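You operate a simulated robot arm through the tools that you are given. There is no shell and no other tool. Be economical: measure what you need, move in short steps, check, and stop when the job is done.

Carry out the task below with a simulated robot arm. There is one attempt and no reset: what you move stays moved.

JOB
Grind a pinch of pepper into the cruet tray and slide the tray out.
Fine: the mill goes in its well and the tray is pushed in before you twist.
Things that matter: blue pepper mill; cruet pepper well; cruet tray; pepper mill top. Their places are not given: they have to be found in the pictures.

It is judged by the outcome, as a careful person would: the job done as asked, and still so three seconds after it is handed in. It fails if anything else is knocked over, pushed out of place, dropped, spilled or broken.

ROBOT AND FRAMES
A 7-joint arm with a two-finger parallel gripper, fixed in place. Base frame: the origin is at the foot of the arm, x ahead of it, y to its left, z up; the work surface is at about z = 75. Readings come in cm, degrees, newtons and seconds.
With the tool pointing down near the work surface it reaches from about 30 to 68 cm from the base axis. Its first joint turns from -66.0 to 66.0 degrees. Payload 1.57 kg.
The TCP is the grasp point between the finger pads, 3 cm short of the fingertips. In the tool frame z runs along the fingers and y along their closing line. Largest opening 11 cm; finger width 2.4, thickness 1.2; the body of the gripper, 4.8 by 11.2 cm, starts 7.8 cm behind the TCP.
Orientation is that of the tool frame in the base frame, as a unit quaternion [x, y, z, w]. With the fingers straight down and closing along the base's y, the tool's x points along the base's -x, its y along +y and its z along -z.

CONTROLS
- The arm moves only by the tool play_rows. Its argument "steps" is a list that holds one entry, the list of rows, each a list of 7 numbers: the turn, a rotation vector about the tool's x, y, z in rad, then the shift along the tool's x, y, z in cm, then the opening, from 0 (shut) to 1 (fully open). In form: [[[rx, ry, rz, tx, ty, tz, hand], ...]]. A call has 1 to 10 rows; each row shifts and turns the commanded pose from where the row before left it, along the tool's axes as they then stand. A row lasts 0.2 s, in which the tool goes at most 5 cm and 8.6 degrees; a call with a longer step from one row to the next is refused whole, and so is a gripper value outside its range. Where a pose cannot be reached the arm comes as near as it can. A force on the tool above 40 N (or 10 N above the force at the start of the call, whichever is more), or a blocked arm, ends the call early, and 0.2 s more pass. The fingers move at their own pace (about 10.8 cm/s each) and stop on an object; they squeeze with about 29 N. The grip force told is the motor's: it shows also when the fingers shut on nothing. Time passes only in rows, and 0.2 s behind the last, so rows that do not move let the fingers close. The reply holds the time, the measured pose of the TCP, the force on the tool along the base axes, the opening and the grip force, in the units named above and with some noise, with the torque about the TCP (base axes, N m) and any sound that the robot's microphone picked up, and new pictures: "views" is both (left out), scene, wrist or none.
- Cameras (640 x 400 px; columns grow to the right, rows downward): "scene" is fixed at [15.35, -38.03, 141.18]; the picture's right is [0.87, -0.49, 0.00], its down [-0.24, -0.44, -0.86] and it looks along [0.42, 0.76, -0.50] (base axes); focal length 327 px, centre (320, 200). "wrist" rides on the gripper at [7, 1.6, -14.1] in the tool frame; the picture's right is [-0.23, 0.97, 0.00], its down [-0.85, -0.20, -0.48] and it looks along [-0.47, -0.11, 0.88] (tool axes); focal length 222 px, centre (320, 200).
- measure_at(camera, pixels): there is no depth. For up to 12 entries [column, row, z] of the newest picture of that camera ("zoom" is the newest enlarged one), the place [x, y] in the base frame at which the ray of that pixel passes the height z, good to about 0.2 cm. The clock stands still meanwhile.
- inspect(camera, box): a new picture of the part [left, top, right, bottom] of that camera's present view, enlarged. The clock stands still meanwhile.
- sign_off(): hands the job in; it is judged then, once.

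Go step by step. Measure first, check grasps and placings, and put right what went wrong. The budget is 80 turns and 200 pictures, counting those below and the enlarged ones. Unless the task says otherwise, let go and move clear before handing in, and close with one line.

The tools are called after "Call:" as name(argument=value, ...) on one line, values as JSON. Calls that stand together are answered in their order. play_rows: Moves the arm, as the interface text tells. Its arguments: {"type":"object","properties":{"steps":{"type":"array","items":{"type":"array","items":{"type":"array","items":{"type":"number"}}}},"views":{"type":"string","enum":["both","scene","wrist","none"]}},"required":["steps"]} The other tools are called the same way: measure_at (camera, pixels) gives the place at which the rays of pixels pass given heights; inspect (camera, box) takes an enlarged picture of a part of a camera's view; sign_off () hands the job in.

At the start:

```text
time_s: 0.0
eef_pos: [44.36, 15.15, 114.37]
ee_rot: [0.0, 1.0, 0.0, 0.0]
contact_force: [-0.3, 0.5, -1.5]
moment: [-0.01, 0.02, -0.01]
finger_gap: 11.02
grip_force: 0.1
```

scene: 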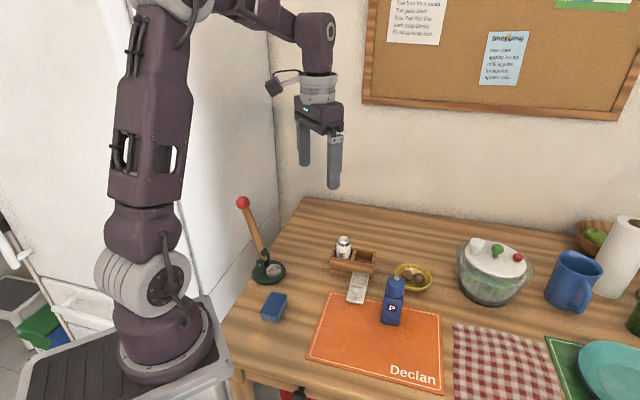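
wrist: 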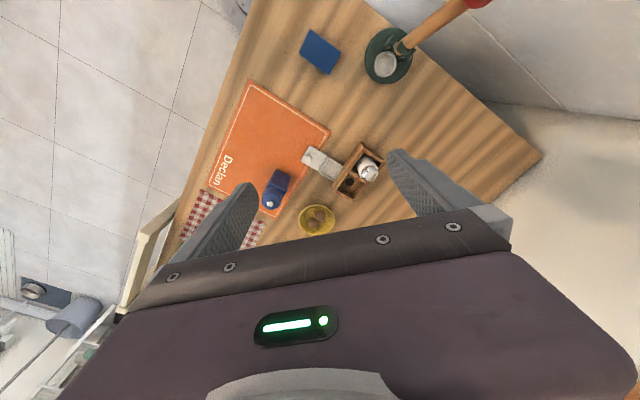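

The scene shows the blue mill near (393,302) and a wooden cruet with a salt shaker near (352,262), with a tray or card sticking out at (357,288). I'll enlarge both areas.

Call:
inspect(camera="scene", box=[310, 225, 440, 335])

Call:
inspect(camera="wrist", box=[240, 120, 400, 240])

```text
3.64 times, centred on (375, 280) of scene
```

zoom: 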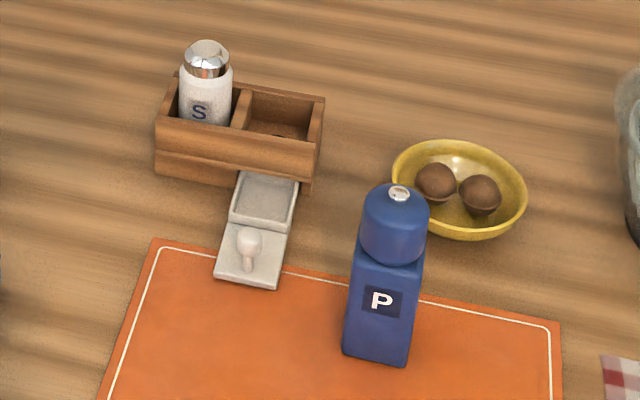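

```text
3.33 times, centred on (320, 180) of wrist
```

zoom: 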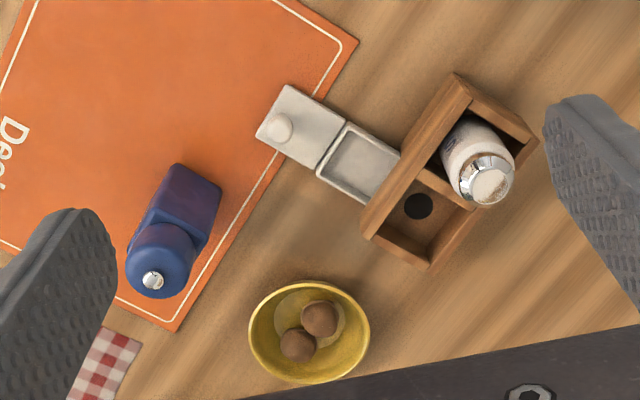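

The tray lies pulled out with its knob toward the mat. The well with the dark hole is the empty compartment. I'll measure the key points at several heights.

Call:
measure_at(camera="scene", pixels=[[381.3, 322, 75.3], [398.9, 325.6, 75.3], [397, 278, 86], [397, 278, 89], [329.7, 273.1, 75], [372.8, 277.8, 75], [330.2, 258.6, 80], [374.5, 266.3, 80], [376.4, 251.7, 80], [346.2, 301.2, 75], [362.6, 304.7, 75], [355.2, 292.4, 77]])

Call:
measure_at(camera="zoom", pixels=[[455, 75, 80], [537, 140, 80], [430, 272, 80], [363, 210, 75], [417, 206, 77], [153, 280, 86], [153, 280, 89], [258, 135, 75], [290, 85, 75], [280, 128, 77], [178, 163, 75.3], [220, 187, 75.3]])

```text
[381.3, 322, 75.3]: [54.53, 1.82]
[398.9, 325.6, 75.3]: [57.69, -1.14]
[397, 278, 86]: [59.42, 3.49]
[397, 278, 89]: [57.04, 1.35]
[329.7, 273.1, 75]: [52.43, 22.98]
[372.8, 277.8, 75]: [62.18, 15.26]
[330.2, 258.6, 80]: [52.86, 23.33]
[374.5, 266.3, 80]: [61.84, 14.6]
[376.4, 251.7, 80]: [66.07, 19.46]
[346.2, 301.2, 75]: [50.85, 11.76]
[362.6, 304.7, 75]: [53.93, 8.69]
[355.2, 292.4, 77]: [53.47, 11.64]
```

```text
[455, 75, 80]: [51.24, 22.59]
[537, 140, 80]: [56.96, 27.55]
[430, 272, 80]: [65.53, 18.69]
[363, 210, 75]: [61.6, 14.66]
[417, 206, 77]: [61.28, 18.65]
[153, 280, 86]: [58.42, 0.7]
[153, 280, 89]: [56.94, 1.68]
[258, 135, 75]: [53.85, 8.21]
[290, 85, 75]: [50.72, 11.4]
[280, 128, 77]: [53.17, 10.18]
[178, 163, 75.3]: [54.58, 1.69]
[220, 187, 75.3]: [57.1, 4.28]
```

Both views put the mill at about (57.4, 1.6), 14 cm tall and turned 45°. The cruet and tray line up along (1,1), with the hole near (61.3, 18.7). I'll turn the tool 45° so it closes along (1,1) and go above the mill.

Call:
play_rows(steps=[[[0, 0, 0.131, 0, 0, 0, 1], [0, 0, 0.131, 0, 0, 0, 1], [0, 0, 0.131, 0, 0, 0, 1], [0, 0, 0.131, 0, 0, 0, 1], [0, 0, 0.131, 0, 0, 0, 1], [0, 0, 0.13, 0, 0, 0, 1], [0, 0, 0, -4.7, -0.1, 0, 1], [0, 0, 0, -4.7, -0.1, 0, 1], [0, 0, 0, -4.7, -0.1, 0, 1], [0, 0, 0, -4.7, -0.1, 0, 1]]])

```text
time_s: 2.2
eef_pos: [57.58, 1.28, 114.26]
ee_rot: [0.383, 0.924, 0.001, 0.0]
contact_force: [-0.4, 0.3, 0.9]
moment: [0.03, 0.0, 0.02]
finger_gap: 11.01
grip_force: 0.0
```

scene: 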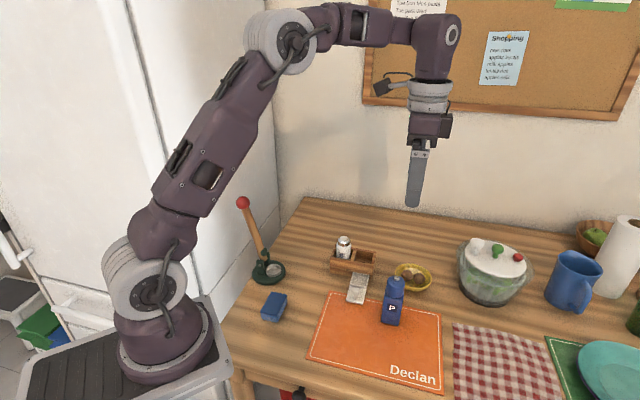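
wrist: 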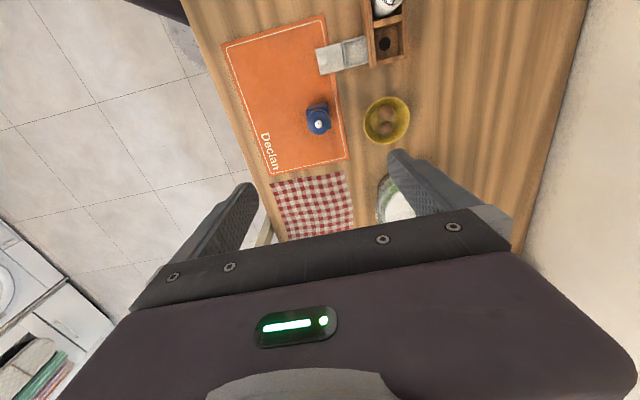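

Call:
inspect(camera="wrist", box=[300, 0, 430, 150])

```text
2.67 times, centred on (365, 75) of wrist
```

zoom: 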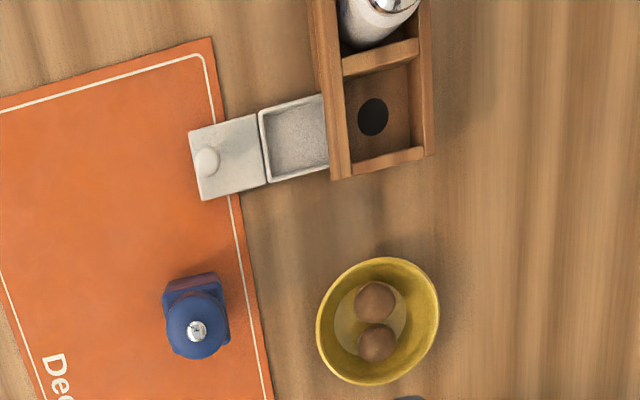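

Call:
measure_at(camera="zoom", pixels=[[197, 330, 89], [343, 76, 80], [418, 55, 80], [350, 163, 80], [423, 147, 80], [373, 117, 77], [333, 180, 80], [433, 155, 80], [320, 330, 79], [207, 161, 78], [191, 130, 75], [203, 200, 75]])

```text
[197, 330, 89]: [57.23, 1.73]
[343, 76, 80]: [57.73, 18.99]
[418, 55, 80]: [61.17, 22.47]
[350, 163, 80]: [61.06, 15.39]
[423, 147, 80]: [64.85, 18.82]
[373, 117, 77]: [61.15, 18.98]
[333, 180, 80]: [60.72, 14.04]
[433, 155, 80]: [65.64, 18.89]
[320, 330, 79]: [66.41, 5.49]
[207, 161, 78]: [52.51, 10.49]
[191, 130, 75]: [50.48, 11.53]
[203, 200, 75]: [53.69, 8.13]
```

The well centre is about (61.2, 18.95) with a 4.9 cm opening, and the mill axis is about (57.2, 1.6). I'll go down around the mill and stop partway to check.

Call:
play_rows(steps=[[[0, 0, 0, 0.5, 0, 4, 1], [0, 0, 0, 0, 0, 4, 1], [0, 0, 0, 0, 0, 4, 1], [0, 0, 0, 0, 0, 4, 1], [0, 0, 0, 0, 0, 4, 1], [0, 0, 0, 0, 0, 3, 1], [0, 0, 0, 0, 0, 0, 1]]])

```text
time_s: 3.8
eef_pos: [56.98, 1.81, 91.29]
ee_rot: [0.383, 0.924, -0.001, 0.0]
contact_force: [-0.1, 0.1, 0.6]
moment: [0.01, 0.01, 0.03]
finger_gap: 10.97
grip_force: 0.0
```

scene: 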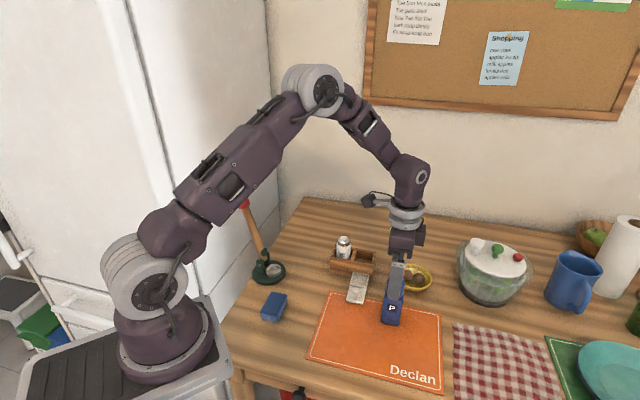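
wrist: 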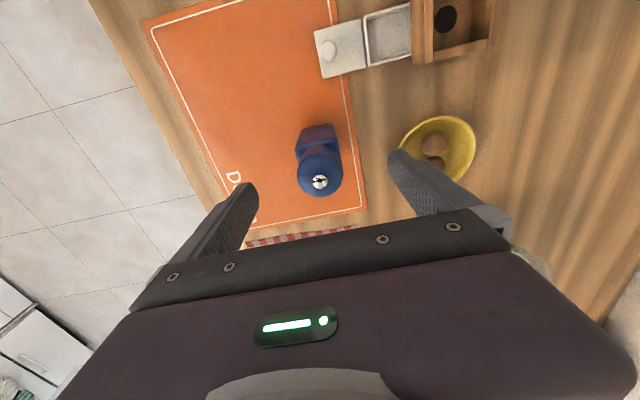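

The mill sits between the fingers, with its nub at (320,182). I'll check the offset and height.

Call:
measure_at(camera="wrist", pixels=[[320, 182, 89], [320, 182, 88]])

Call:
measure_at(camera="scene", pixels=[[397, 278, 89]])

```text
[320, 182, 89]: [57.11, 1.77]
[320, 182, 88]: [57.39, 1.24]
```

```text
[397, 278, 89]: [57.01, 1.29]
```

The nub is at (57.1, 1.7, 89), so the tool is centred. I'll go down to about 82.7 and close.

Call:
play_rows(steps=[[[0, 0, 0, 0, 0, 3, 1], [0, 0, 0, 0, 0, 3, 1], [0, 0, 0, 0, 0, 2.6, 1], [0, 0, 0, 0, 0, 0, 1], [0, 0, 0, 0, 0, 0, 0], [0, 0, 0, 0, 0, 0, 0], [0, 0, 0, 0, 0, 0, 0]]])

```text
time_s: 5.4
eef_pos: [57.21, 1.8, 82.67]
ee_rot: [0.383, 0.924, -0.001, 0.0]
contact_force: [0.4, -0.9, 0.1]
moment: [-0.02, -0.01, -0.02]
finger_gap: 4.35
grip_force: 29.0
```

scene: 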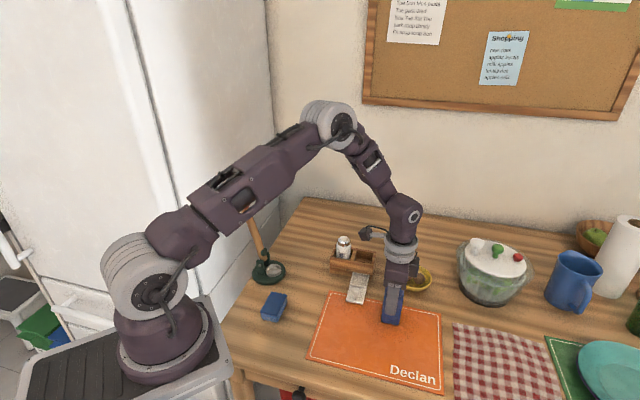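
wrist: 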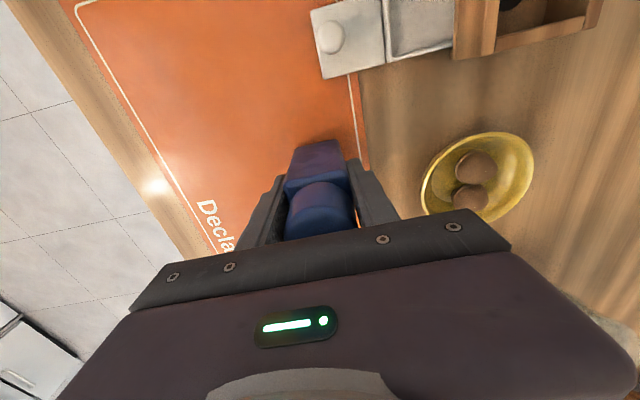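

The mill is gripped at a gap of 4.35. I'll lift it 12 cm and carry it over the well.

Call:
play_rows(steps=[[[0, 0, 0, 0, 0, -2, 0], [0, 0, 0, 0, 0, -5, 0], [0, 0, 0, 0, 0, -5, 0], [0, 0, 0, 1.9, 3, 0, 0], [0, 0, 0, 1.9, 3, 0, 0], [0, 0, 0, 1.9, 3, 0, 0], [0, 0, 0, 1.8, 3, 0, 0], [0, 0, 0, 1.8, 2.95, 0, 0], [0, 0, 0, 0, 0, 0, 0]]])

```text
time_s: 7.4
eef_pos: [61.22, 19.09, 94.84]
ee_rot: [0.383, 0.924, -0.001, 0.0]
contact_force: [-0.6, -0.2, -2.4]
moment: [-0.01, 0.01, 0.0]
finger_gap: 4.38
grip_force: 29.1
```

scene: 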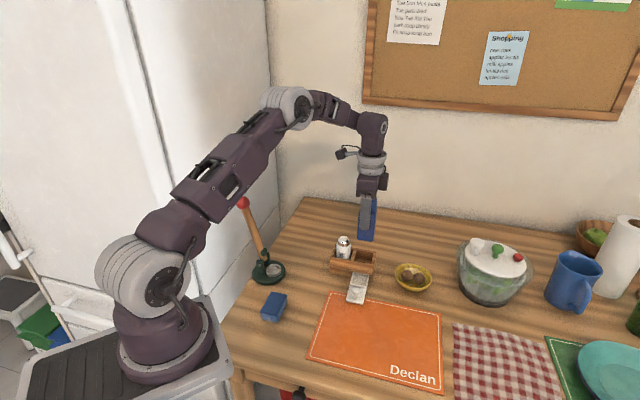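
wrist: 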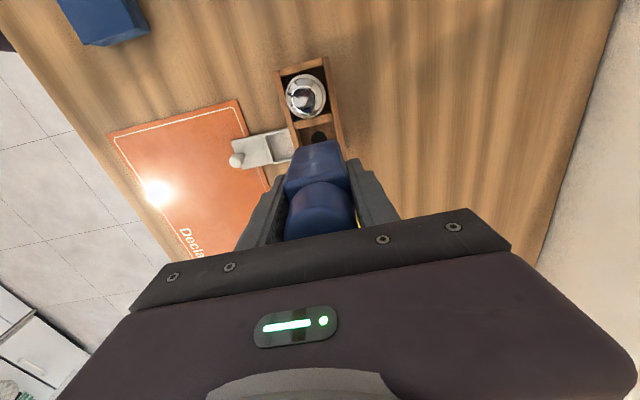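

I'll check the alignment up close before lowering.

Call:
inspect(camera="scene", box=[310, 190, 430, 300])

Call:
inspect(camera="wrist", box=[220, 50, 400, 240])

```text
3.64 times, centred on (370, 245) of scene
```

zoom: 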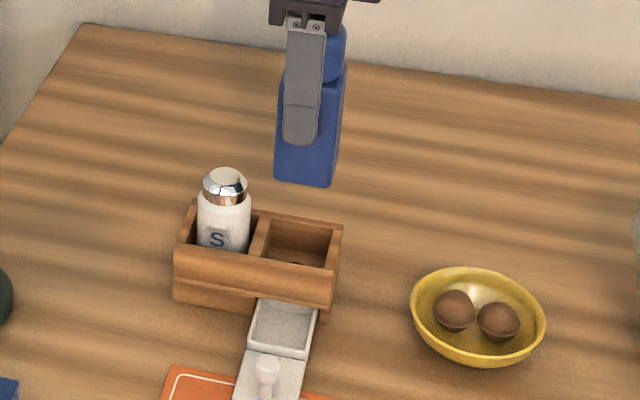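

```text
2.11 times, centred on (310, 145) of wrist
```

zoom: 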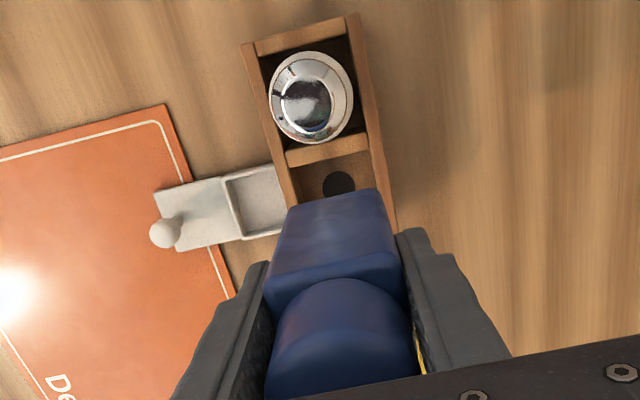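

Call:
measure_at(camera="zoom", pixels=[[290, 205, 87.4], [378, 188, 87.4], [339, 184, 77], [287, 167, 80], [370, 147, 80]])

Call:
measure_at(camera="scene", pixels=[[357.6, 238.7, 87.4], [372.7, 241.4, 87.4], [352.1, 260.4, 80], [371.9, 264.2, 80], [372.7, 253.8, 80]])

```text
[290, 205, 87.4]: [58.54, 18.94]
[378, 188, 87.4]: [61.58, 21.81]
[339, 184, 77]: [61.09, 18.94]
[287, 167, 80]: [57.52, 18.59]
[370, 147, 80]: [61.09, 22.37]
```

```text
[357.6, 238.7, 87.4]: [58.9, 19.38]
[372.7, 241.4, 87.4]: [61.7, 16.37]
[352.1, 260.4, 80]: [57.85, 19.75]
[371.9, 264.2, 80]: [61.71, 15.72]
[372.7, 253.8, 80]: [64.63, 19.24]
```

The mill base centre reads (61.6, 19.1) against (61.2, 19.0) for the well. I'll shift by −0.35 in x and lower to just above the rim.

Call:
play_rows(steps=[[[0, 0, 0, 0.2, -0.27, 3, 0], [0, 0, 0, 0, 0, 3, 0], [0, 0, 0, 0, 0, 0, 0]]])

Call:
inspect(camera="scene", box=[320, 210, 410, 290])

Call:
inspect(camera="wrist", box=[220, 50, 400, 240])

```text
time_s: 8.2
eef_pos: [60.69, 19.07, 88.74]
ee_rot: [0.383, 0.924, 0.001, 0.0]
contact_force: [-0.1, 0.0, -2.0]
moment: [-0.01, 0.03, 0.0]
finger_gap: 4.39
grip_force: 28.4
```

scene: 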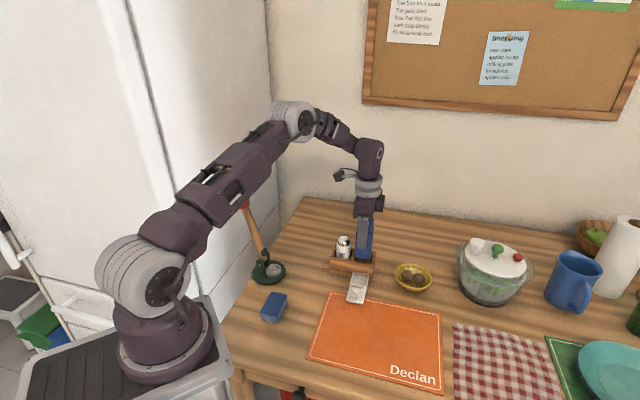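
wrist: 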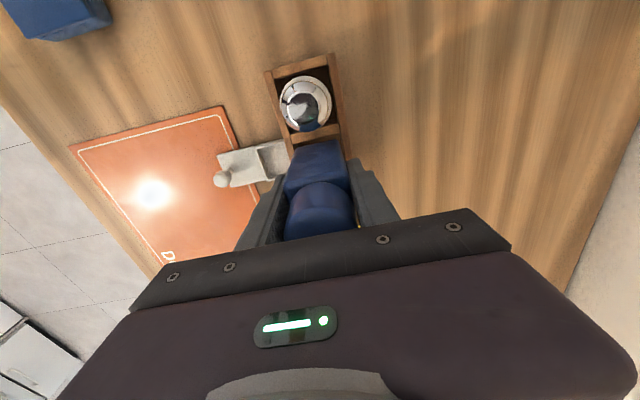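

```text
5.00 times, centred on (365, 250) of scene
```

zoom: 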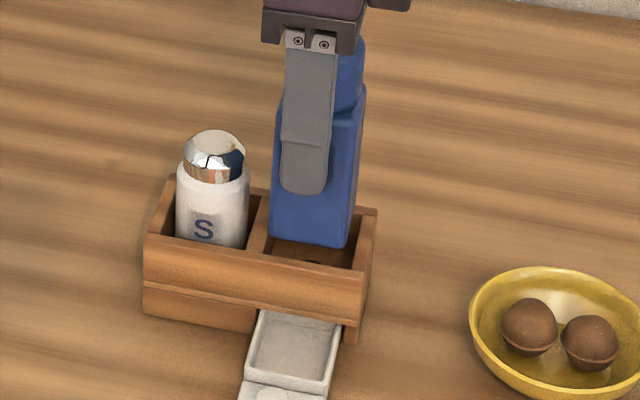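

```text
2.11 times, centred on (310, 145) of wrist
```

zoom: 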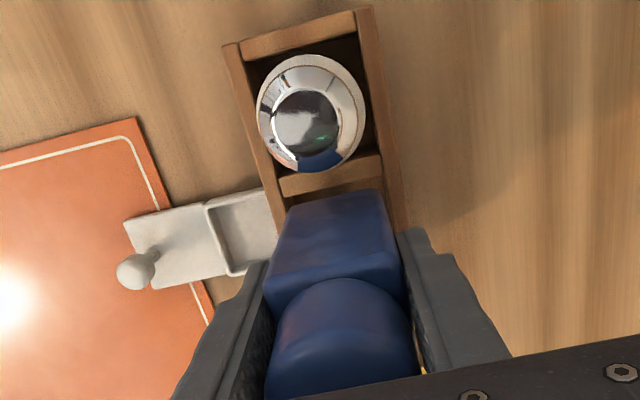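

Call:
measure_at(camera="scene", pixels=[[355.2, 256.6, 81.3], [369.4, 259.6, 81.3], [352.6, 259.6, 80], [370.6, 264, 80], [373, 254, 80]])

Call:
measure_at(camera="zoom", pixels=[[290, 206, 81.3], [378, 190, 81.3], [281, 196, 80], [381, 175, 80]])

```text
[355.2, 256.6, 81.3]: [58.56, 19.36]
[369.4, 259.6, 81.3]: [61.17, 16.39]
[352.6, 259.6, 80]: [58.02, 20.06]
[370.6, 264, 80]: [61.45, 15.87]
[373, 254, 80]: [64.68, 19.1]
```

```text
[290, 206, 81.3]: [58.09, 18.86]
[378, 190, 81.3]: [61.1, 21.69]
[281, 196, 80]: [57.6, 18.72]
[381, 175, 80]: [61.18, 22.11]
```

Mill base centre (61.15, 19.05) matches the well centre (61.2, 19.0). I'll lower it gently.

Call:
play_rows(steps=[[[0, 0, 0, 0, 0, 1, 0], [0, 0, 0, 0, 0, 1, 0], [0, 0, 0, 0, 0, 0.7, 0], [0, 0, 0, 0, 0, 0.5, 0], [0, 0, 0, 0, 0, 0, 0]]], views="none")

Call:
inspect(camera="scene", box=[320, 210, 410, 290])

```text
time_s: 9.4
eef_pos: [60.72, 19.05, 85.46]
ee_rot: [0.383, 0.924, -0.001, 0.001]
contact_force: [0.3, -0.1, -1.0]
moment: [-0.02, -0.02, 0.01]
finger_gap: 4.34
grip_force: 28.9
```

```text
5.00 times, centred on (365, 250) of scene
```

zoom: 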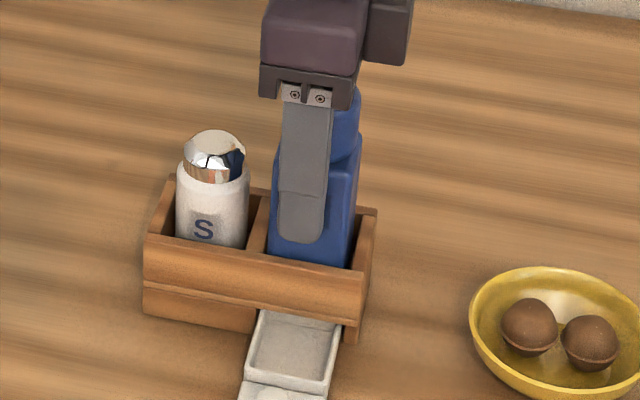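

It is inside the well without contact. I'll keep lowering in small steps.

Call:
play_rows(steps=[[[0, 0, 0, 0, 0, 0.4, 0], [0, 0, 0, 0, 0, 0.4, 0], [0, 0, 0, 0, 0, 0.4, 0], [0, 0, 0, 0, 0, 0, 0]]], views="none")

Call:
inspect(camera="scene", box=[320, 210, 410, 290])

```text
time_s: 10.4
eef_pos: [60.93, 18.96, 84.47]
ee_rot: [0.383, 0.924, 0.001, 0.002]
contact_force: [3.5, -0.9, 25.1]
moment: [-0.41, 0.25, 0.09]
finger_gap: 4.4
grip_force: 29.0
```

```text
5.00 times, centred on (365, 250) of scene
```

zoom: 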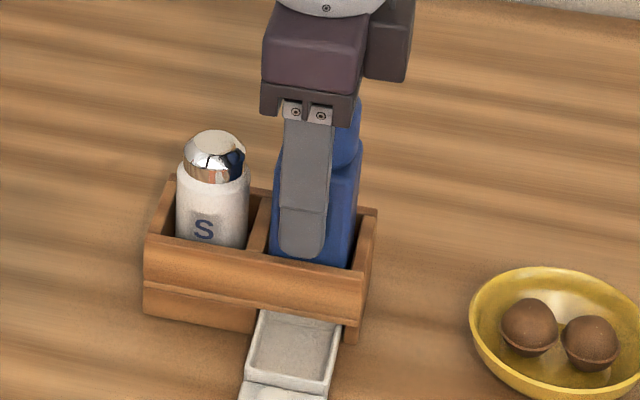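

It touched at 25 N with the mill base at z≈77, which is the well floor. I'll relax slightly, release, and rise clear.

Call:
play_rows(steps=[[[0, 0, 0, 0, 0, -0.2, 0], [0, 0, 0, 0, 0, 0, 0.45], [0, 0, 0, 0, 0, 0, 0.75], [0, 0, 0, 0, 0, 0, 0.75], [0, 0, 0, 0, 0, -3, 0.75], [0, 0, 0, 0, 0, -4, 0.75], [0, 0, 0, 0, 0, -4, 0.75], [0, 0, 0, 0, 0, 0, 0.75]]])

Call:
inspect(camera="scene", box=[320, 210, 410, 290])

Call:
inspect(camera="wrist", box=[200, 50, 420, 240])

```text
time_s: 12.2
eef_pos: [60.78, 19.01, 95.55]
ee_rot: [0.383, 0.924, 0.0, 0.0]
contact_force: [0.2, -0.8, -0.2]
moment: [-0.03, 0.0, 0.02]
finger_gap: 8.23
grip_force: 0.1
```

scene: 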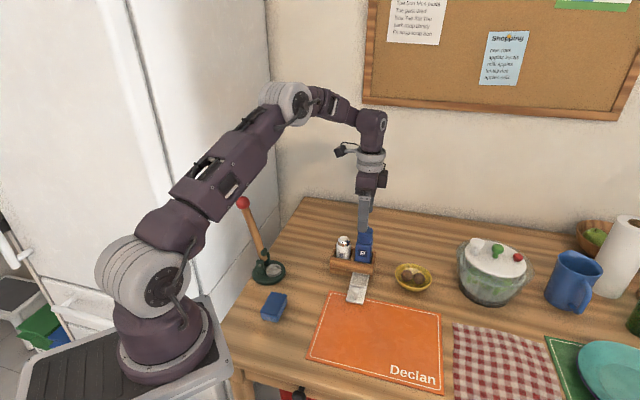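
wrist: 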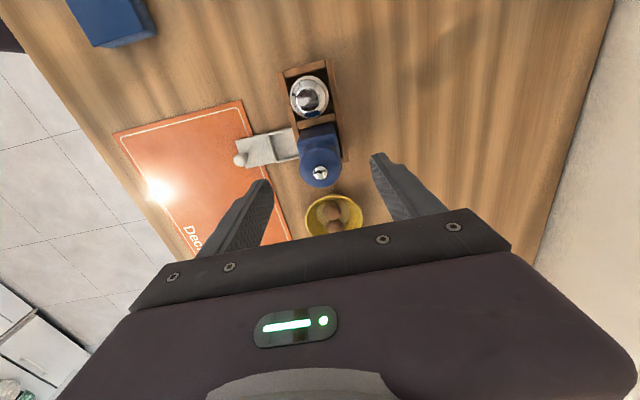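

```text
5.00 times, centred on (365, 250) of scene
```

zoom: 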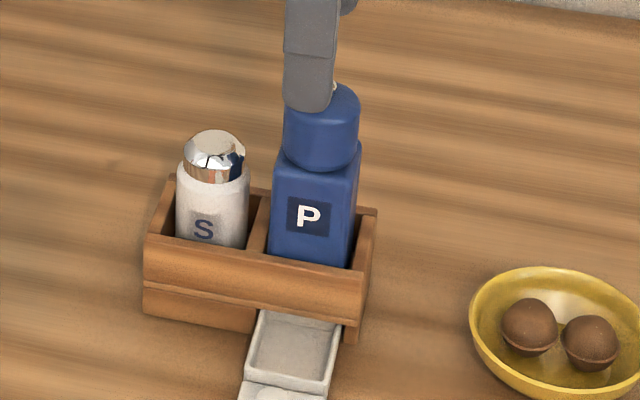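

```text
2.11 times, centred on (310, 145) of wrist
```

zoom: 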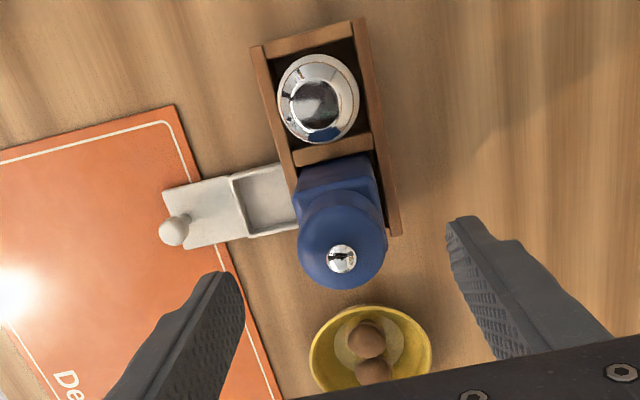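

The mill is upright in the well and the salt and cruet are undisturbed. Next I'll move up over the tray knob and turn the tool −90°, so the fingers will straddle the knob sideways and the camera faces the cruet.

Call:
play_rows(steps=[[[0, 0, 0, 0, 0, -3, 0.75], [0, 0, 0, 0, -4, 0, 0.75], [0, 0, 0, 0, -4, 0, 0.75], [0, 0, 0, 0, -4, 0, 0.75], [0, 0, -0.1428, 0, 0, 0, 0.75], [0, 0, -0.1428, 0, 0, 0, 0.75], [0, 0, -0.1428, 0, 0, 0, 0.75], [0, 0, -0.1428, 0, 0, 0, 0.75], [0, 0, -0.1428, 0, 0, 0, 0.75], [0, 0, -0.1428, 0, 0, 0, 0.75]]], views="none")

Call:
play_rows(steps=[[[0, 0, -0.1428, 0, 0, 0, 0.75], [0, 0, -0.1428, 0, 0, 0, 0.75], [0, 0, -0.1428, 0, 0, 0, 0.75], [0, 0, -0.1428, 0, 0, 0, 0.75], [0, 0, -0.1428, 0, 0, 0, 0.75], [0, 0, 0, 0, 0, 0, 0.75]]])

Call:
inspect(camera="wrist", box=[200, 50, 440, 240])

Call:
inspect(camera="scene", box=[320, 250, 400, 310])

```text
time_s: 14.4
eef_pos: [52.28, 10.66, 98.54]
ee_rot: [-0.037, 0.999, 0.0, 0.001]
contact_force: [-0.9, -0.3, -0.5]
moment: [0.01, 0.0, 0.0]
finger_gap: 8.24
grip_force: 0.1
```

```text
time_s: 15.8
eef_pos: [52.19, 10.53, 98.47]
ee_rot: [-0.383, 0.924, 0.001, -0.001]
contact_force: [-0.7, 0.0, 1.4]
moment: [0.03, -0.03, -0.01]
finger_gap: 8.24
grip_force: 0.1
```

scene: 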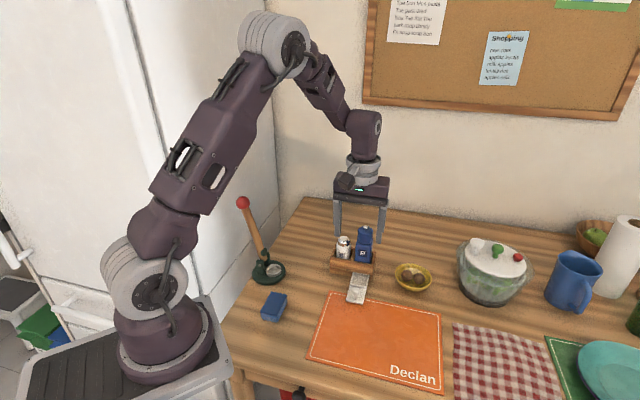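
wrist: 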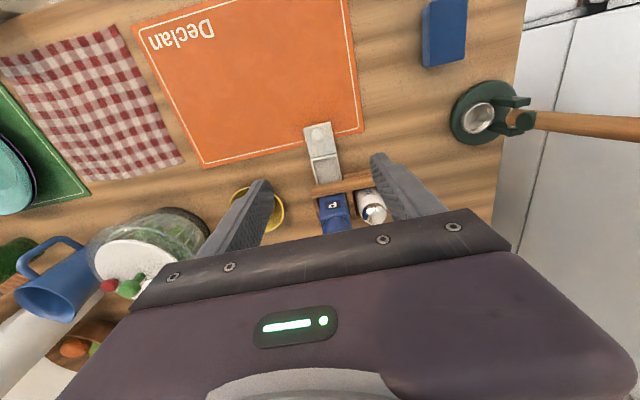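

```text
2.11 times, centred on (320, 145) of wrist
```

zoom: 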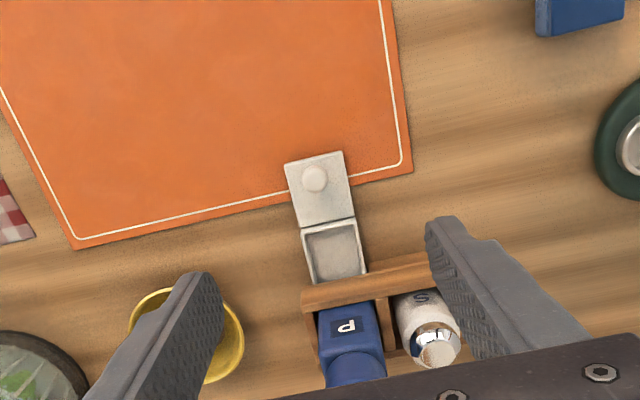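

```text
6.67 times, centred on (360, 280) of scene
```

zoom: 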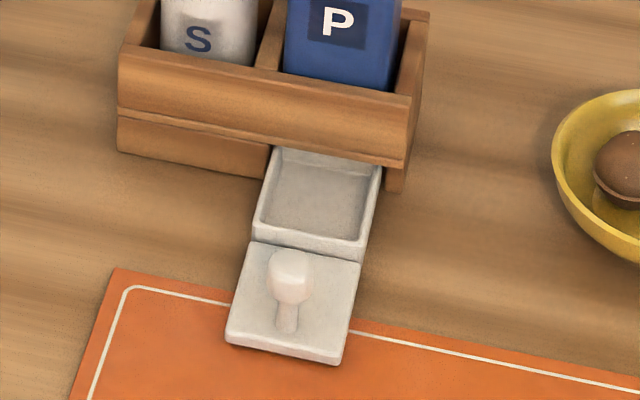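

Call:
measure_at(camera="scene", pixels=[[354.9, 299.5, 75.8], [355.65, 291.4, 77], [355.65, 291.4, 78], [355.65, 291.4, 79], [349.8, 284.8, 76.5], [366, 288.25, 76.5], [346.05, 301, 75.5], [363, 304.75, 75.5], [370.2, 278.5, 75], [377.5, 273, 75]])

Call:
measure_at(camera="wrist", pixels=[[317.6, 160.6, 77], [317.6, 160.6, 78], [317.6, 160.6, 79], [303.5, 153.5, 75.5], [331, 147.5, 75.5], [312.5, 184.5, 76.5], [337, 180, 76.5], [337, 189, 77], [365, 175, 80]])

```text
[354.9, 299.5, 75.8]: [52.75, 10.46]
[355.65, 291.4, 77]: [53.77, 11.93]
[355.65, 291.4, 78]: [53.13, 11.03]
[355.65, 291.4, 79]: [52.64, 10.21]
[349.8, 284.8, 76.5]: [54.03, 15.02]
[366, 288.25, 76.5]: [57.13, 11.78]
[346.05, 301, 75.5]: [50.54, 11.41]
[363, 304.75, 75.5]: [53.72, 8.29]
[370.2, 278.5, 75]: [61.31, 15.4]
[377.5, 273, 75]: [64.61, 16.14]
```

```text
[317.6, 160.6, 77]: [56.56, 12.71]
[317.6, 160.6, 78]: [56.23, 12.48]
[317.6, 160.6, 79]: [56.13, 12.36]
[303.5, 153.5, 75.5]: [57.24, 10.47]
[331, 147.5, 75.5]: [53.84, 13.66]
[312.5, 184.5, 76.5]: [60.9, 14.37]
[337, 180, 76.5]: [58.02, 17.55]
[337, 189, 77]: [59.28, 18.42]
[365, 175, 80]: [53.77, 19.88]
```

The knob is at about (52.75, 10.55), with its ball centred at z≈78.7, and the tray axis lines up with the hole. About 5.6 cm of travel is needed. I'll go down over the knob.

Call:
play_rows(steps=[[[0, 0, 0, -0.41, -0.42, 4, 0.5], [0, 0, 0, 0, 0, 4, 0.5], [0, 0, 0, 0, 0, 4, 0.5], [0, 0, 0, 0, 0, 3, 0.5], [0, 0, 0, 0, 0, 0, 0.5]]])

Call:
inspect(camera="wrist", box=[200, 50, 440, 240])

Call:
inspect(camera="scene", box=[320, 240, 400, 310])

```text
time_s: 17.0
eef_pos: [52.91, 10.54, 83.41]
ee_rot: [-0.383, 0.924, 0.0, 0.0]
contact_force: [-0.4, 0.1, -1.4]
moment: [0.0, -0.01, 0.03]
finger_gap: 5.51
grip_force: 0.0
```

scene: 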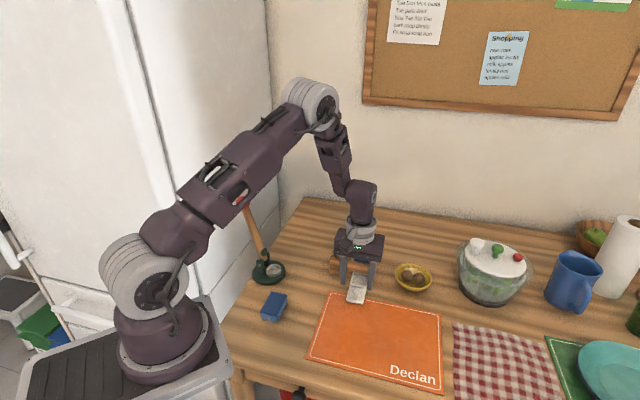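
wrist: 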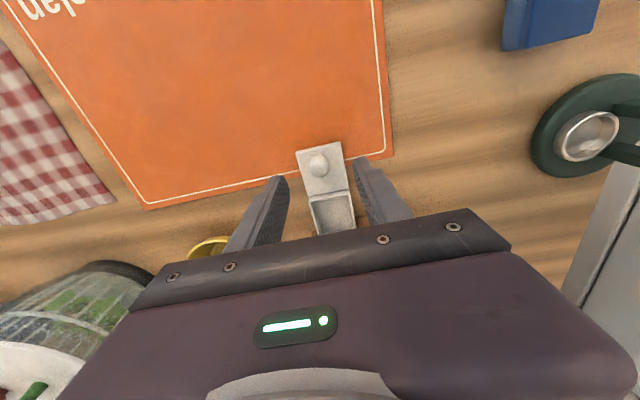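

```text
2.11 times, centred on (320, 145) of wrist
```

zoom: 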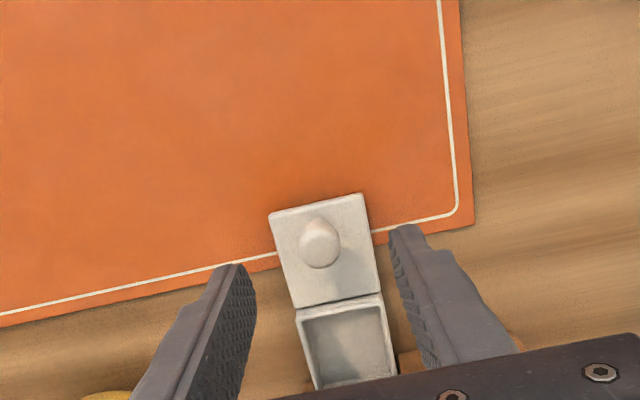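

```text
5.71 times, centred on (360, 275) of scene
```

zoom: 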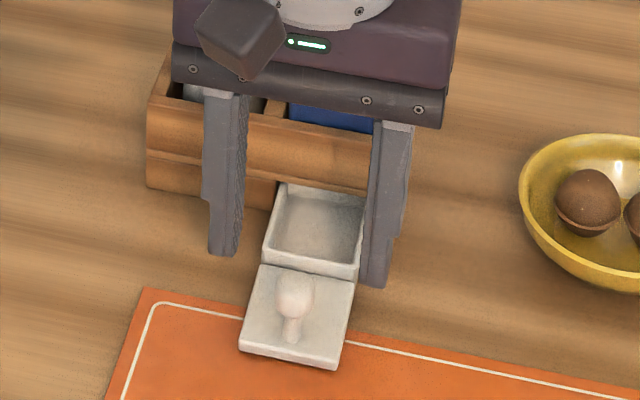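

Call:
measure_at(camera="wrist", pixels=[[320, 165.4, 78.5], [320, 165.4, 77.5], [295.5, 151, 75.5], [341, 141.5, 75.5]])

Call:
measure_at(camera="scene", pixels=[[355.65, 291.4, 78.5], [345.8, 254, 78]])

```text
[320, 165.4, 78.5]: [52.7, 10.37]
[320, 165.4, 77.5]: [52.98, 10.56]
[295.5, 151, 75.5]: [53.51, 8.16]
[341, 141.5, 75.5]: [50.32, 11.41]
```

```text
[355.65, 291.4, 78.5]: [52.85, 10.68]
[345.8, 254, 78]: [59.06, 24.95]
```

Ball at (52.8, 10.5, 78.5), with the TCP right above it. I'll lower 3.6 cm and close on the knob.

Call:
play_rows(steps=[[[0, 0, 0, 0, 0, 2, 0.5], [0, 0, 0, 0, 0, 1.6, 0.5], [0, 0, 0, 0, 0, 0, 0.5], [0, 0, 0, 0, 0, 0, 0], [0, 0, 0, 0, 0, 0, 0], [0, 0, 0, 0, 0, 0, 0]]], views="scene")

Call:
inspect(camera="scene", box=[320, 240, 400, 310])

```text
time_s: 18.4
eef_pos: [52.91, 10.5, 79.95]
ee_rot: [-0.383, 0.924, 0.0, 0.0]
contact_force: [-1.0, 1.3, -2.8]
moment: [0.1, -0.1, 0.01]
finger_gap: 1.64
grip_force: 31.9
```

scene: 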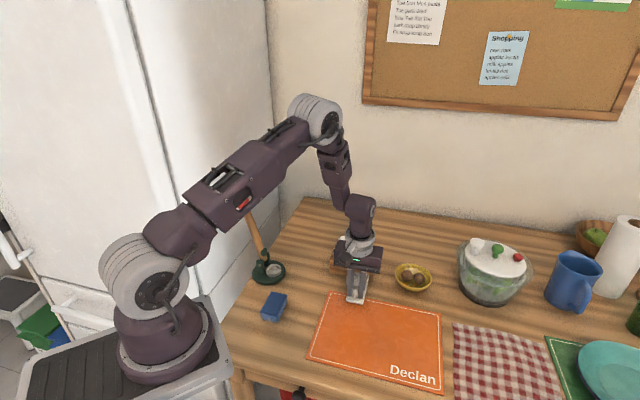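

```text
5.71 times, centred on (360, 275) of scene
```

zoom: 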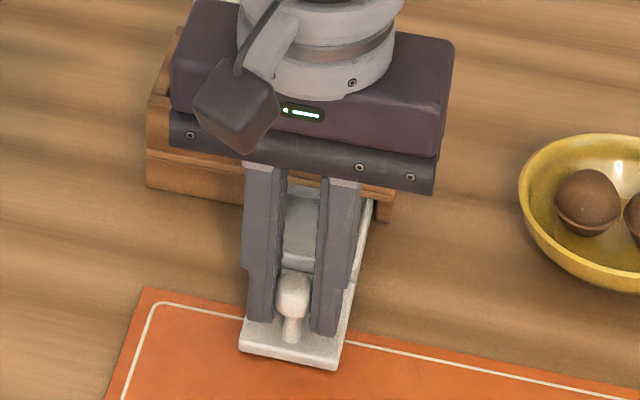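

The knob is held at a gap of 1.64. I'll push in along (1,1) in small steps.

Call:
play_rows(steps=[[[0, 0, 0, -0.7, 0, 0, 0], [0, 0, 0, -0.7, 0, 0, 0], [0, 0, 0, -0.7, 0, 0, 0], [0, 0, 0, -0.7, 0, 0, 0], [0, 0, 0, -0.7, 0, 0, 0], [0, 0, 0, -0.7, 0, 0, 0], [0, 0, 0, 0, 0, 0, 0]]], views="scene")

Call:
inspect(camera="scene", box=[320, 230, 400, 300])

```text
time_s: 20.0
eef_pos: [55.89, 13.38, 79.94]
ee_rot: [-0.383, 0.924, 0.0, 0.0]
contact_force: [-4.6, 5.8, 4.4]
moment: [0.06, 0.08, 0.0]
finger_gap: 1.66
grip_force: 31.5
```

scene: 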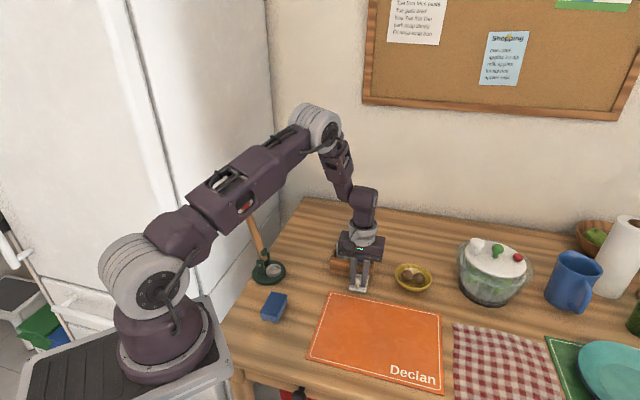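

```text
5.71 times, centred on (360, 265) of scene
```

zoom: 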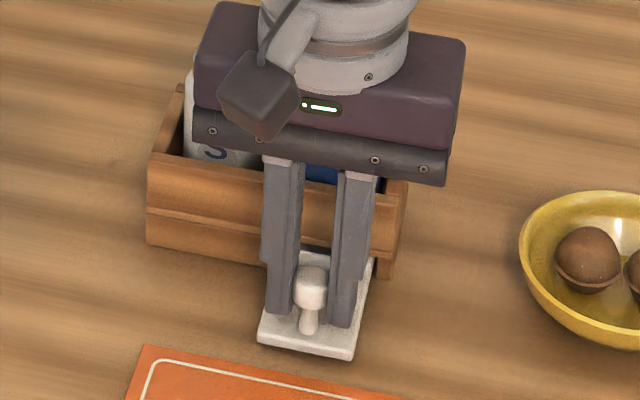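

It is sliding in, with a small sideways force of about 7 N. I'll ease 0.1 cm sideways and continue in smaller steps.

Call:
play_rows(steps=[[[0, 0, 0, -0.4, 0.1, 0, 0], [0, 0, 0, -0.4, 0, 0, 0], [0, 0, 0, -0.4, 0, 0, 0], [0, 0, 0, -0.2, 0, 0, 0], [0, 0, 0, 0, 0, 0, 0]]], views="scene")

Call:
inspect(camera="scene", box=[320, 230, 400, 300])

```text
time_s: 21.2
eef_pos: [56.68, 14.35, 79.92]
ee_rot: [-0.382, 0.924, 0.0, -0.002]
contact_force: [-14.3, -19.5, -10.0]
moment: [-0.24, 0.19, 0.02]
finger_gap: 1.68
grip_force: 31.4
```

scene: 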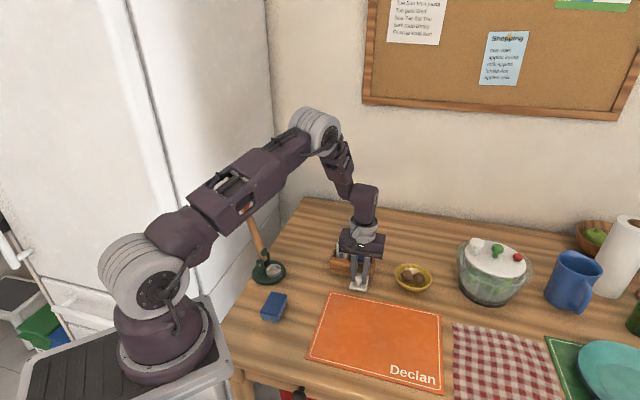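

```text
5.71 times, centred on (360, 265) of scene
```

zoom: 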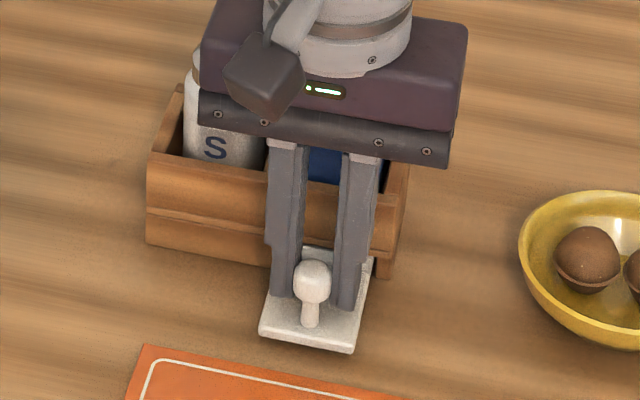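

Resistance has risen to 24 N and the knob has slipped outward between the fingers, so the tray seems to be at its stop. I'll release, back away and look.

Call:
play_rows(steps=[[[0, 0, 0, 0.3, 0, 0, 0], [0, 0, 0, 0, 0, 0, 0.35], [0, 0, 0, 0, 0, 0, 0.5], [0, 0, 0, 0, 0, -3, 0.5], [0, 0, 0, 1, 0, -4, 0.5], [0, 0, 0, 3, 0, -4, 0.5], [0, 0, 0, 4, 0, -4, 0.5], [0, 0, 0, 2, 0, -4, 0.5], [0, 0, 0, 0, 0, 0, 0.5]]])

Call:
inspect(camera="scene", box=[320, 230, 400, 300])

Call:
inspect(camera="wrist", box=[240, 120, 420, 240])

```text
refused: row 7 steps farther than a row can; nothing moved
```

```text
5.71 times, centred on (360, 265) of scene
```

zoom: 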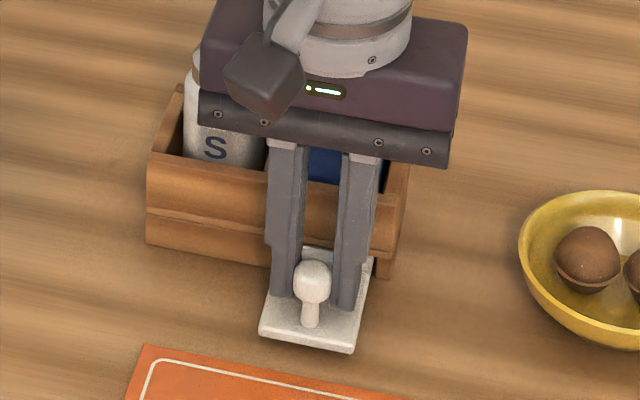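

```text
3.33 times, centred on (330, 180) of wrist
```

zoom: 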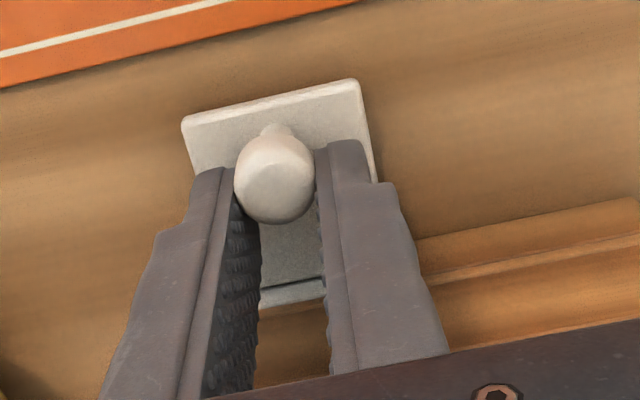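

Call:
play_rows(steps=[[[0, 0, 0, 0.3, 0, 0, 0], [0, 0, 0, 0, 0, 0, 0.35], [0, 0, 0, 0, 0, 0, 0.5], [0, 0, 0, 0, 0, -3, 0.5], [0, 0, 0, 1, 0, -4, 0.5], [0, 0, 0, 3, 0, -3.5, 0.5], [0, 0, 0, 3, 0, -3.5, 0.5], [0, 0, 0, 3, 0, -3.5, 0.5], [0, 0, 0, 0, 0, 0, 0.5]]])

Call:
inspect(camera="scene", box=[320, 230, 400, 300])

Call:
inspect(camera="wrist", box=[240, 120, 420, 240])

```text
time_s: 23.2
eef_pos: [49.52, 7.39, 97.31]
ee_rot: [-0.383, 0.924, 0.0, -0.001]
contact_force: [-0.2, -0.7, -0.1]
moment: [-0.02, 0.02, 0.03]
finger_gap: 5.5
grip_force: 0.1
```

scene: 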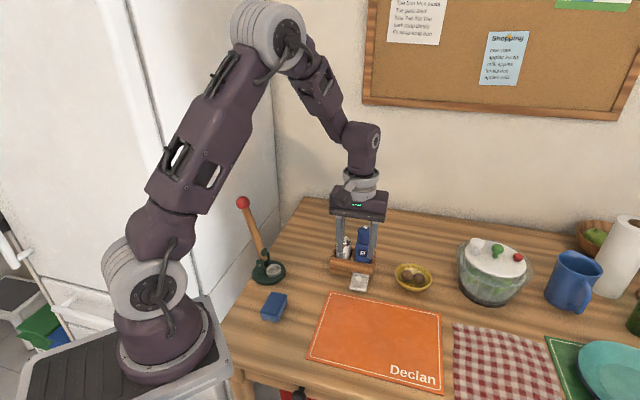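
wrist: 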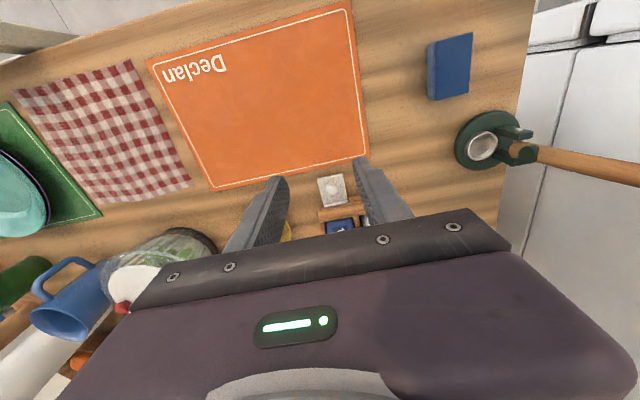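

```text
5.71 times, centred on (360, 265) of scene
```

zoom: 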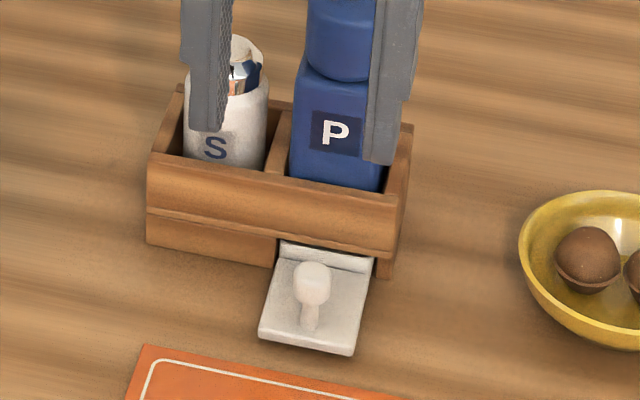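

```text
3.33 times, centred on (330, 180) of wrist
```

zoom: 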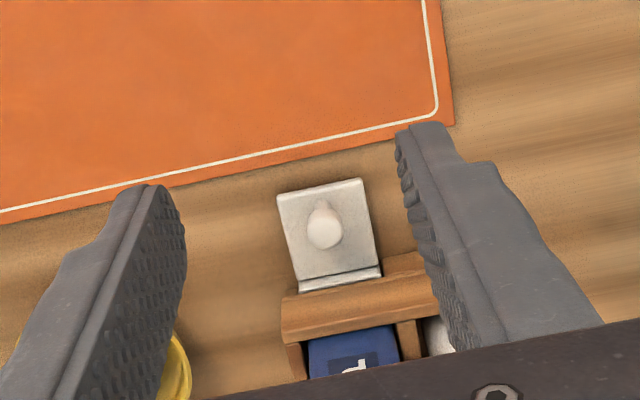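

Call:
measure_at(camera="scene", pixels=[[349.1, 288.6, 75.5], [365.6, 291.8, 75.5], [353.5, 274.6, 76.5], [369.1, 277.6, 76.5], [358.6, 280.3, 78.5], [329.7, 272, 75], [353, 277.5, 75], [370.5, 278.4, 75]])

Call:
measure_at(camera="zoom", pixels=[[278, 195, 75.5], [361, 179, 75.5], [298, 282, 76.5], [381, 266, 76.5], [323, 230, 78.5], [300, 293, 76], [283, 298, 79]])

```text
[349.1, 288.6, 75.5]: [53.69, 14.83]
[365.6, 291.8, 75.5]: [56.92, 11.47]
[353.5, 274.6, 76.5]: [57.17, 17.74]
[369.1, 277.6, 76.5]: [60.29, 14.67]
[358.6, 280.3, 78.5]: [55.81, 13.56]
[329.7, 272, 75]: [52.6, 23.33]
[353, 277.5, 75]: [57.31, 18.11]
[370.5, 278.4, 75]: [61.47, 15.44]
```

```text
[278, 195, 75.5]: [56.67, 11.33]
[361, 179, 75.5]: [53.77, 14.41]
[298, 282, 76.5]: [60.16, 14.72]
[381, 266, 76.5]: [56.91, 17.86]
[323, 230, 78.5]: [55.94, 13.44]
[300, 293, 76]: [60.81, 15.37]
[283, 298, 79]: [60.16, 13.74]
```

The tray has moved 4.4 cm. Its dish front edge still shows about 0.5 cm outside the slot, and I can't tell whether that is the stop. I'll test with closed fingers pushing the plate's front edge in tiny steps.

Call:
play_rows(steps=[[[0, 0, 0, -2.7, -0.07, 3, 0], [0, 0, 0, -2.7, 0, 3.5, 0], [0, 0, 0, 0, 0, 4, 0], [0, 0, 0, 0, 0, 4, 0], [0, 0, 0, 0, 0, 3, 0], [0, 0, 0, 0, 0, 1.3, 0], [0, 0, 0, 0, 0, 0, 0]]])

Call:
inspect(camera="scene", box=[320, 230, 400, 300])

```text
time_s: 24.8
eef_pos: [53.25, 11.07, 78.46]
ee_rot: [-0.382, 0.924, 0.0, 0.0]
contact_force: [0.3, -0.7, -0.5]
moment: [-0.02, -0.02, -0.01]
finger_gap: 0.0
grip_force: 21.2
```

scene: 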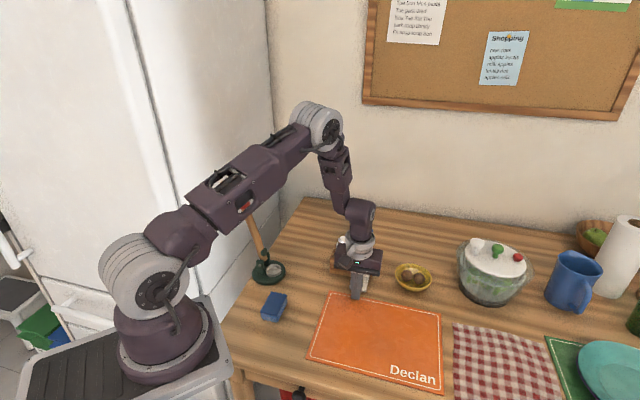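
wrist: 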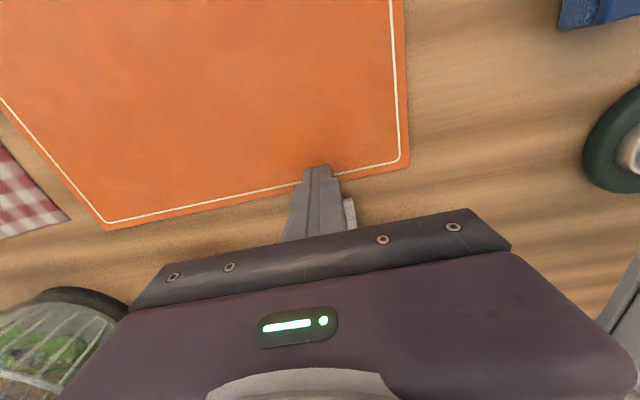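

```text
5.71 times, centred on (360, 265) of scene
```

zoom: 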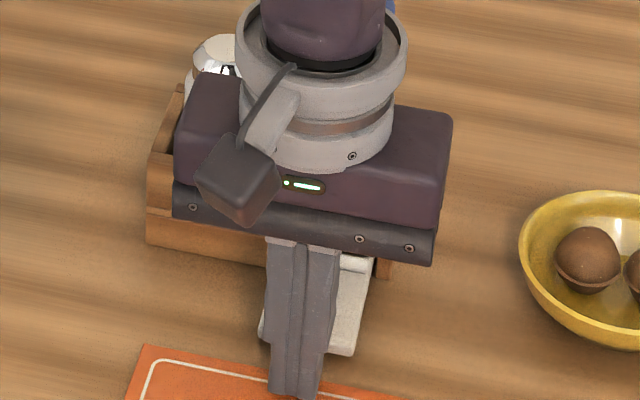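

Call:
play_rows(steps=[[[0, 0, 0, -0.7, 0, 0, 0], [0, 0, 0, -0.6, 0, 0, 0], [0, 0, 0, -0.3, 0, 0, 0], [0, 0, 0, -0.3, 0, 0, 0], [0, 0, 0, 0, 0, 0, 0]]], views="none")

```text
time_s: 26.0
eef_pos: [54.52, 12.2, 78.49]
ee_rot: [-0.382, 0.924, -0.001, -0.003]
contact_force: [-20.8, -22.6, 6.1]
moment: [-0.52, 0.41, 0.04]
finger_gap: 0.02
grip_force: 21.1
```

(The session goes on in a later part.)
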